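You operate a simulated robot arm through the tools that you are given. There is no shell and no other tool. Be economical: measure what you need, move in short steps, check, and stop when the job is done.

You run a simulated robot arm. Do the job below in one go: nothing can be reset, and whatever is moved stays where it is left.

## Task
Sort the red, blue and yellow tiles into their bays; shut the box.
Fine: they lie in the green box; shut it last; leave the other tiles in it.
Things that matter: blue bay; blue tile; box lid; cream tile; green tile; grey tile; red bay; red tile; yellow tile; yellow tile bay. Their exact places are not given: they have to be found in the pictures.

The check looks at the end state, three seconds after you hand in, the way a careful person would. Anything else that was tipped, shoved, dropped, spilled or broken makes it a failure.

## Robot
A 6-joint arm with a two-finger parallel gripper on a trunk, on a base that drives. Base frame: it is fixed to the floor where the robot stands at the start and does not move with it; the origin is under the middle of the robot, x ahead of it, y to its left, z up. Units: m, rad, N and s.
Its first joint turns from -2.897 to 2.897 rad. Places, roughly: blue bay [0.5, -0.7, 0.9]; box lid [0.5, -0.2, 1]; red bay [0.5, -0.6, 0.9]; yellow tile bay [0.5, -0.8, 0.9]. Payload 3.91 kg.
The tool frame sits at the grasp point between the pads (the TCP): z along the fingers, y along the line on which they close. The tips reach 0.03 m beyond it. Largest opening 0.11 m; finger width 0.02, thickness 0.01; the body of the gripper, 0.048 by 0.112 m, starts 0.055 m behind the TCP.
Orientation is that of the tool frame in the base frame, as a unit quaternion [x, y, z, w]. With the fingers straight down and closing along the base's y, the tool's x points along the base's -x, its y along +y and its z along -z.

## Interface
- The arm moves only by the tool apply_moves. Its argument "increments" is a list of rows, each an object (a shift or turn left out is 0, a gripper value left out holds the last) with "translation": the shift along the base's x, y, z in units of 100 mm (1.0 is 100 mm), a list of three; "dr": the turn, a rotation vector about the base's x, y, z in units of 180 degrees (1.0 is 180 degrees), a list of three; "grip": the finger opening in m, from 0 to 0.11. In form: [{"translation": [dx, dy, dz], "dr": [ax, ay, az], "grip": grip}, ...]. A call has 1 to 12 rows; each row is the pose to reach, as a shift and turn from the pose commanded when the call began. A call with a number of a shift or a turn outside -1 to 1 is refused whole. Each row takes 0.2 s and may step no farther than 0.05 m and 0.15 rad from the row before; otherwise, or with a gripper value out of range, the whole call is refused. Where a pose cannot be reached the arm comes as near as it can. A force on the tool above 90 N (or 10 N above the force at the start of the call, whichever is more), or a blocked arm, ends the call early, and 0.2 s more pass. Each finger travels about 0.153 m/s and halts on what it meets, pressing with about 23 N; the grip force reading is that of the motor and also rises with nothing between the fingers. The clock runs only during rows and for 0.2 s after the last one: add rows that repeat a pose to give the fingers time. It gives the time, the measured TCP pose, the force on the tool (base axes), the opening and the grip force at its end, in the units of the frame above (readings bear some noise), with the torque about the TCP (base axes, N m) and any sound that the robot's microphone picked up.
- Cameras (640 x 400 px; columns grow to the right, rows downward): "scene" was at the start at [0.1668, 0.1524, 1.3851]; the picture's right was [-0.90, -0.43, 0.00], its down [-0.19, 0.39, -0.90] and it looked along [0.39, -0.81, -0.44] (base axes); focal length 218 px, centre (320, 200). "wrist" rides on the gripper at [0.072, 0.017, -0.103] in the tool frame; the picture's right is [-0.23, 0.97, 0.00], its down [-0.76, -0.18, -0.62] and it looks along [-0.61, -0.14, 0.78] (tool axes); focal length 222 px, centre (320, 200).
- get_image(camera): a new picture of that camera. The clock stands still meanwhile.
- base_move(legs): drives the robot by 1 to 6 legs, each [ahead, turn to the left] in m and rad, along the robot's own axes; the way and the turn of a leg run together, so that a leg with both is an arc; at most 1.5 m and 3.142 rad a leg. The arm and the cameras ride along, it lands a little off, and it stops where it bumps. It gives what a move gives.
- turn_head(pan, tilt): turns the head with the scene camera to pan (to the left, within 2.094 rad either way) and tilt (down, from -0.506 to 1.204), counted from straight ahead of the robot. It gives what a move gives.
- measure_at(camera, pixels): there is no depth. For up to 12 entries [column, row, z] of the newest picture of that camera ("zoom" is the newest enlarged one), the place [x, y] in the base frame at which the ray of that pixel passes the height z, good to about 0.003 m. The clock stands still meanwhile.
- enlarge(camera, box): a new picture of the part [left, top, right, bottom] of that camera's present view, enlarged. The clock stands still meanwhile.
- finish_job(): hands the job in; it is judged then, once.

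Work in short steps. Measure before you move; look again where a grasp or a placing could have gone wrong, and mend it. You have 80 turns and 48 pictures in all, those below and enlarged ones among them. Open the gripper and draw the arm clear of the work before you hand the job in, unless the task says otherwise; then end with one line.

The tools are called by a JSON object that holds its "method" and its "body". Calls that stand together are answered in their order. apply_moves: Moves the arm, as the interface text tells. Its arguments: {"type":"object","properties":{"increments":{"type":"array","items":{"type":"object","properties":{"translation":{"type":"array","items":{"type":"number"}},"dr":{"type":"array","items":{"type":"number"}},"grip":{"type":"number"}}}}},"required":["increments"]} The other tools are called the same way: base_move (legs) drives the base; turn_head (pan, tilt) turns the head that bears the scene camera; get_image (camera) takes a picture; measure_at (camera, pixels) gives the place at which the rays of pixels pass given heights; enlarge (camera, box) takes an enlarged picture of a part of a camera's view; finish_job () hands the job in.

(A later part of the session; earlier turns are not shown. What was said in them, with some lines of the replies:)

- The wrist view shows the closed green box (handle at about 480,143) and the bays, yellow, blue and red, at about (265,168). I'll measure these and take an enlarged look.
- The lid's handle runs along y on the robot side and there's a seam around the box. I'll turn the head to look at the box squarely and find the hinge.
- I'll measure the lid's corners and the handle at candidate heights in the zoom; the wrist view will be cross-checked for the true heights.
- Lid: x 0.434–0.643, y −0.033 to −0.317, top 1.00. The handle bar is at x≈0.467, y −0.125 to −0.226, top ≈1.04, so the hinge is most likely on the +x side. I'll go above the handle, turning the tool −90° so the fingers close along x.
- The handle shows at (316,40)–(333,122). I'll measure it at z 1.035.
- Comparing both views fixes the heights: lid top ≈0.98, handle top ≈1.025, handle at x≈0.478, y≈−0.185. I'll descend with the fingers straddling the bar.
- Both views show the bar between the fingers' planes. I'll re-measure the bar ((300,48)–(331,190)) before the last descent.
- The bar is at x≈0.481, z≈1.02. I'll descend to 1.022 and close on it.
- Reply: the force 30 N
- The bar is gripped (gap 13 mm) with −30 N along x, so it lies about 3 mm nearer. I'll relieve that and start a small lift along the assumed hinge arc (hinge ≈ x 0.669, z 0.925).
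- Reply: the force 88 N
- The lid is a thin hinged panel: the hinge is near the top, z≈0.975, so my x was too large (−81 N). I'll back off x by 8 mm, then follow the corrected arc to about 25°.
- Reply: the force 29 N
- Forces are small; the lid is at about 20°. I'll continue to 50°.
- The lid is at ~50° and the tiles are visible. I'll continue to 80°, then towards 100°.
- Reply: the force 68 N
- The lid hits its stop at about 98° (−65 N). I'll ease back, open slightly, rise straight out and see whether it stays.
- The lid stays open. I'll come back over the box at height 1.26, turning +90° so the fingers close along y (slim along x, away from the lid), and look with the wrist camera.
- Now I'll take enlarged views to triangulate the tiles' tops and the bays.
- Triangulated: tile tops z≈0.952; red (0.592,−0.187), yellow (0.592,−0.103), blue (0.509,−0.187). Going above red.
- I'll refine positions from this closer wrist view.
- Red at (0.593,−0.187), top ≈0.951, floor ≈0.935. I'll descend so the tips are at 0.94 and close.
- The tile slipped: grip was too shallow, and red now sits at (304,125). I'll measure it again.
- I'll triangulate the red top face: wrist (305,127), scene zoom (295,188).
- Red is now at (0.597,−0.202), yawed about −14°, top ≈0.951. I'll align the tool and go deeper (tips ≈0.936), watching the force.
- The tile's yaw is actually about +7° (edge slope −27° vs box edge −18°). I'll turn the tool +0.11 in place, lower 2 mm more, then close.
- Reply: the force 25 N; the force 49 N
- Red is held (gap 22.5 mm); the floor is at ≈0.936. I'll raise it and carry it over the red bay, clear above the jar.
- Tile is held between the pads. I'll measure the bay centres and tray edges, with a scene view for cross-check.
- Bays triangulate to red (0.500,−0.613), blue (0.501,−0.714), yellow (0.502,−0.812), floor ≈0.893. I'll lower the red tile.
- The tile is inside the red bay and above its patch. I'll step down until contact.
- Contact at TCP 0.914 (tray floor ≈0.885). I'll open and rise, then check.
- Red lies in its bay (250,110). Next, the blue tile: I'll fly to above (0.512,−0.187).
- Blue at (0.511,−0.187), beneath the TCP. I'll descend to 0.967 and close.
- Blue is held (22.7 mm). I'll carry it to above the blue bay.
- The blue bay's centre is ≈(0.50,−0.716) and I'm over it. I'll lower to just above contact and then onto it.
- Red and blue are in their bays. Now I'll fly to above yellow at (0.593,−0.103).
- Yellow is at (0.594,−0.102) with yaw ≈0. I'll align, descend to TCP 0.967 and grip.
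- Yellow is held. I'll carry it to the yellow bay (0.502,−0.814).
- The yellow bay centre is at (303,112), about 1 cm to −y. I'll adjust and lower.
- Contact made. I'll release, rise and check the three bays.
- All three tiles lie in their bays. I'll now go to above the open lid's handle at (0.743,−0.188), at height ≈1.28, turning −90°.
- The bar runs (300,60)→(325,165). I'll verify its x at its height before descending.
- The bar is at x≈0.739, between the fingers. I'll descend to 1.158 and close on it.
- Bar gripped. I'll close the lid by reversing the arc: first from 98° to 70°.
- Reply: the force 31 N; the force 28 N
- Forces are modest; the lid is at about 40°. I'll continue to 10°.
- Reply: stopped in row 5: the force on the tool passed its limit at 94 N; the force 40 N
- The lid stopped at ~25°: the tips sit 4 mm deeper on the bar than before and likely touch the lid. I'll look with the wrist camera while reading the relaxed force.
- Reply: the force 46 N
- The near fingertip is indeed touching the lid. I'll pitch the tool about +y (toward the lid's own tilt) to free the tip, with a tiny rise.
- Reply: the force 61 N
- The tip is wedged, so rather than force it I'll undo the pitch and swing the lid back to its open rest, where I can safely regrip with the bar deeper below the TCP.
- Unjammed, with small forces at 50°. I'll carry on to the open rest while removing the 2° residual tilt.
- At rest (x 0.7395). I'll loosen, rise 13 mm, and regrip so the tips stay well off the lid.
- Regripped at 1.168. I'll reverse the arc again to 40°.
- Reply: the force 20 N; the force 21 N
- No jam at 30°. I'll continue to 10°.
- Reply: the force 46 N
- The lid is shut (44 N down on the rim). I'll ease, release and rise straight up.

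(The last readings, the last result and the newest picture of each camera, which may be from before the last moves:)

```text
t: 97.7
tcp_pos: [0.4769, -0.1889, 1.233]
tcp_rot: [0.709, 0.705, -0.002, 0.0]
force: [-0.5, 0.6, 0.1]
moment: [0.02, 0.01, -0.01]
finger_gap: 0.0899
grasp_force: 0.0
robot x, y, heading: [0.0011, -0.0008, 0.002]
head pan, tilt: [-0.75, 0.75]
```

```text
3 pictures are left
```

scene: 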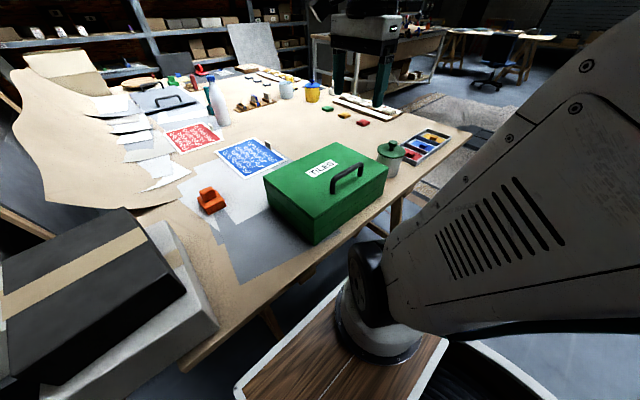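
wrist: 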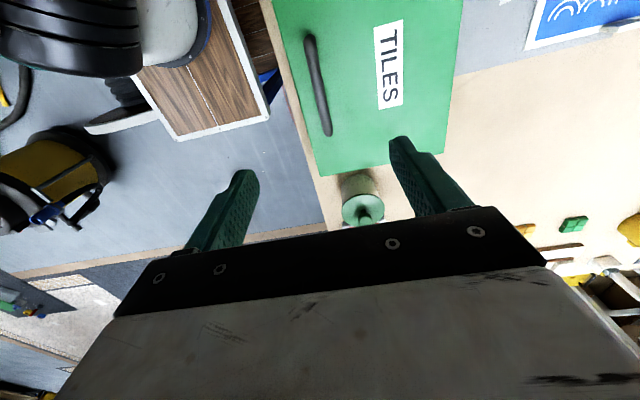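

The box sits where it was and the tiles are in the bays. One enlarged look will confirm the lid is fully shut.

{"method": "enlarge", "body": {"camera": "scene", "box": [254, 120, 454, 250]}}

{"method": "apply_moves", "body": {"increments": [{"translation": [0, 0, 0.4]}, {"translation": [0, -0.2, 0.8]}, {"translation": [0, -0.3, 1.0], "grip": 0.11}]}}

```text
3.08 times, centred on (354, 185) of scene
```

zoom: 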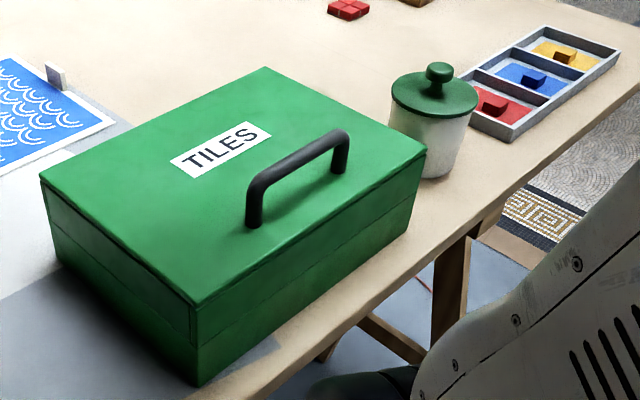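

```text
t: 98.5
tcp_pos: [0.4777, -0.2163, 1.3323]
tcp_rot: [0.709, 0.705, -0.002, 0.001]
force: [-0.5, 0.3, 0.1]
moment: [0.03, 0.0, 0.01]
finger_gap: 0.1101
grasp_force: 0.1
robot x, y, heading: [-0.0006, -0.0007, 0.001]
head pan, tilt: [-0.75, 0.75]
```

The lid is shut, the tiles are in their bays, and the arm is clear with the gripper open. I'm handing in.

{"method": "finish_job", "body": {}}

```text
The job is handed in.
```

The red, blue and yellow tiles are in their matching bays, the cream, green and grey tiles stayed in the green box, and the box is shut.
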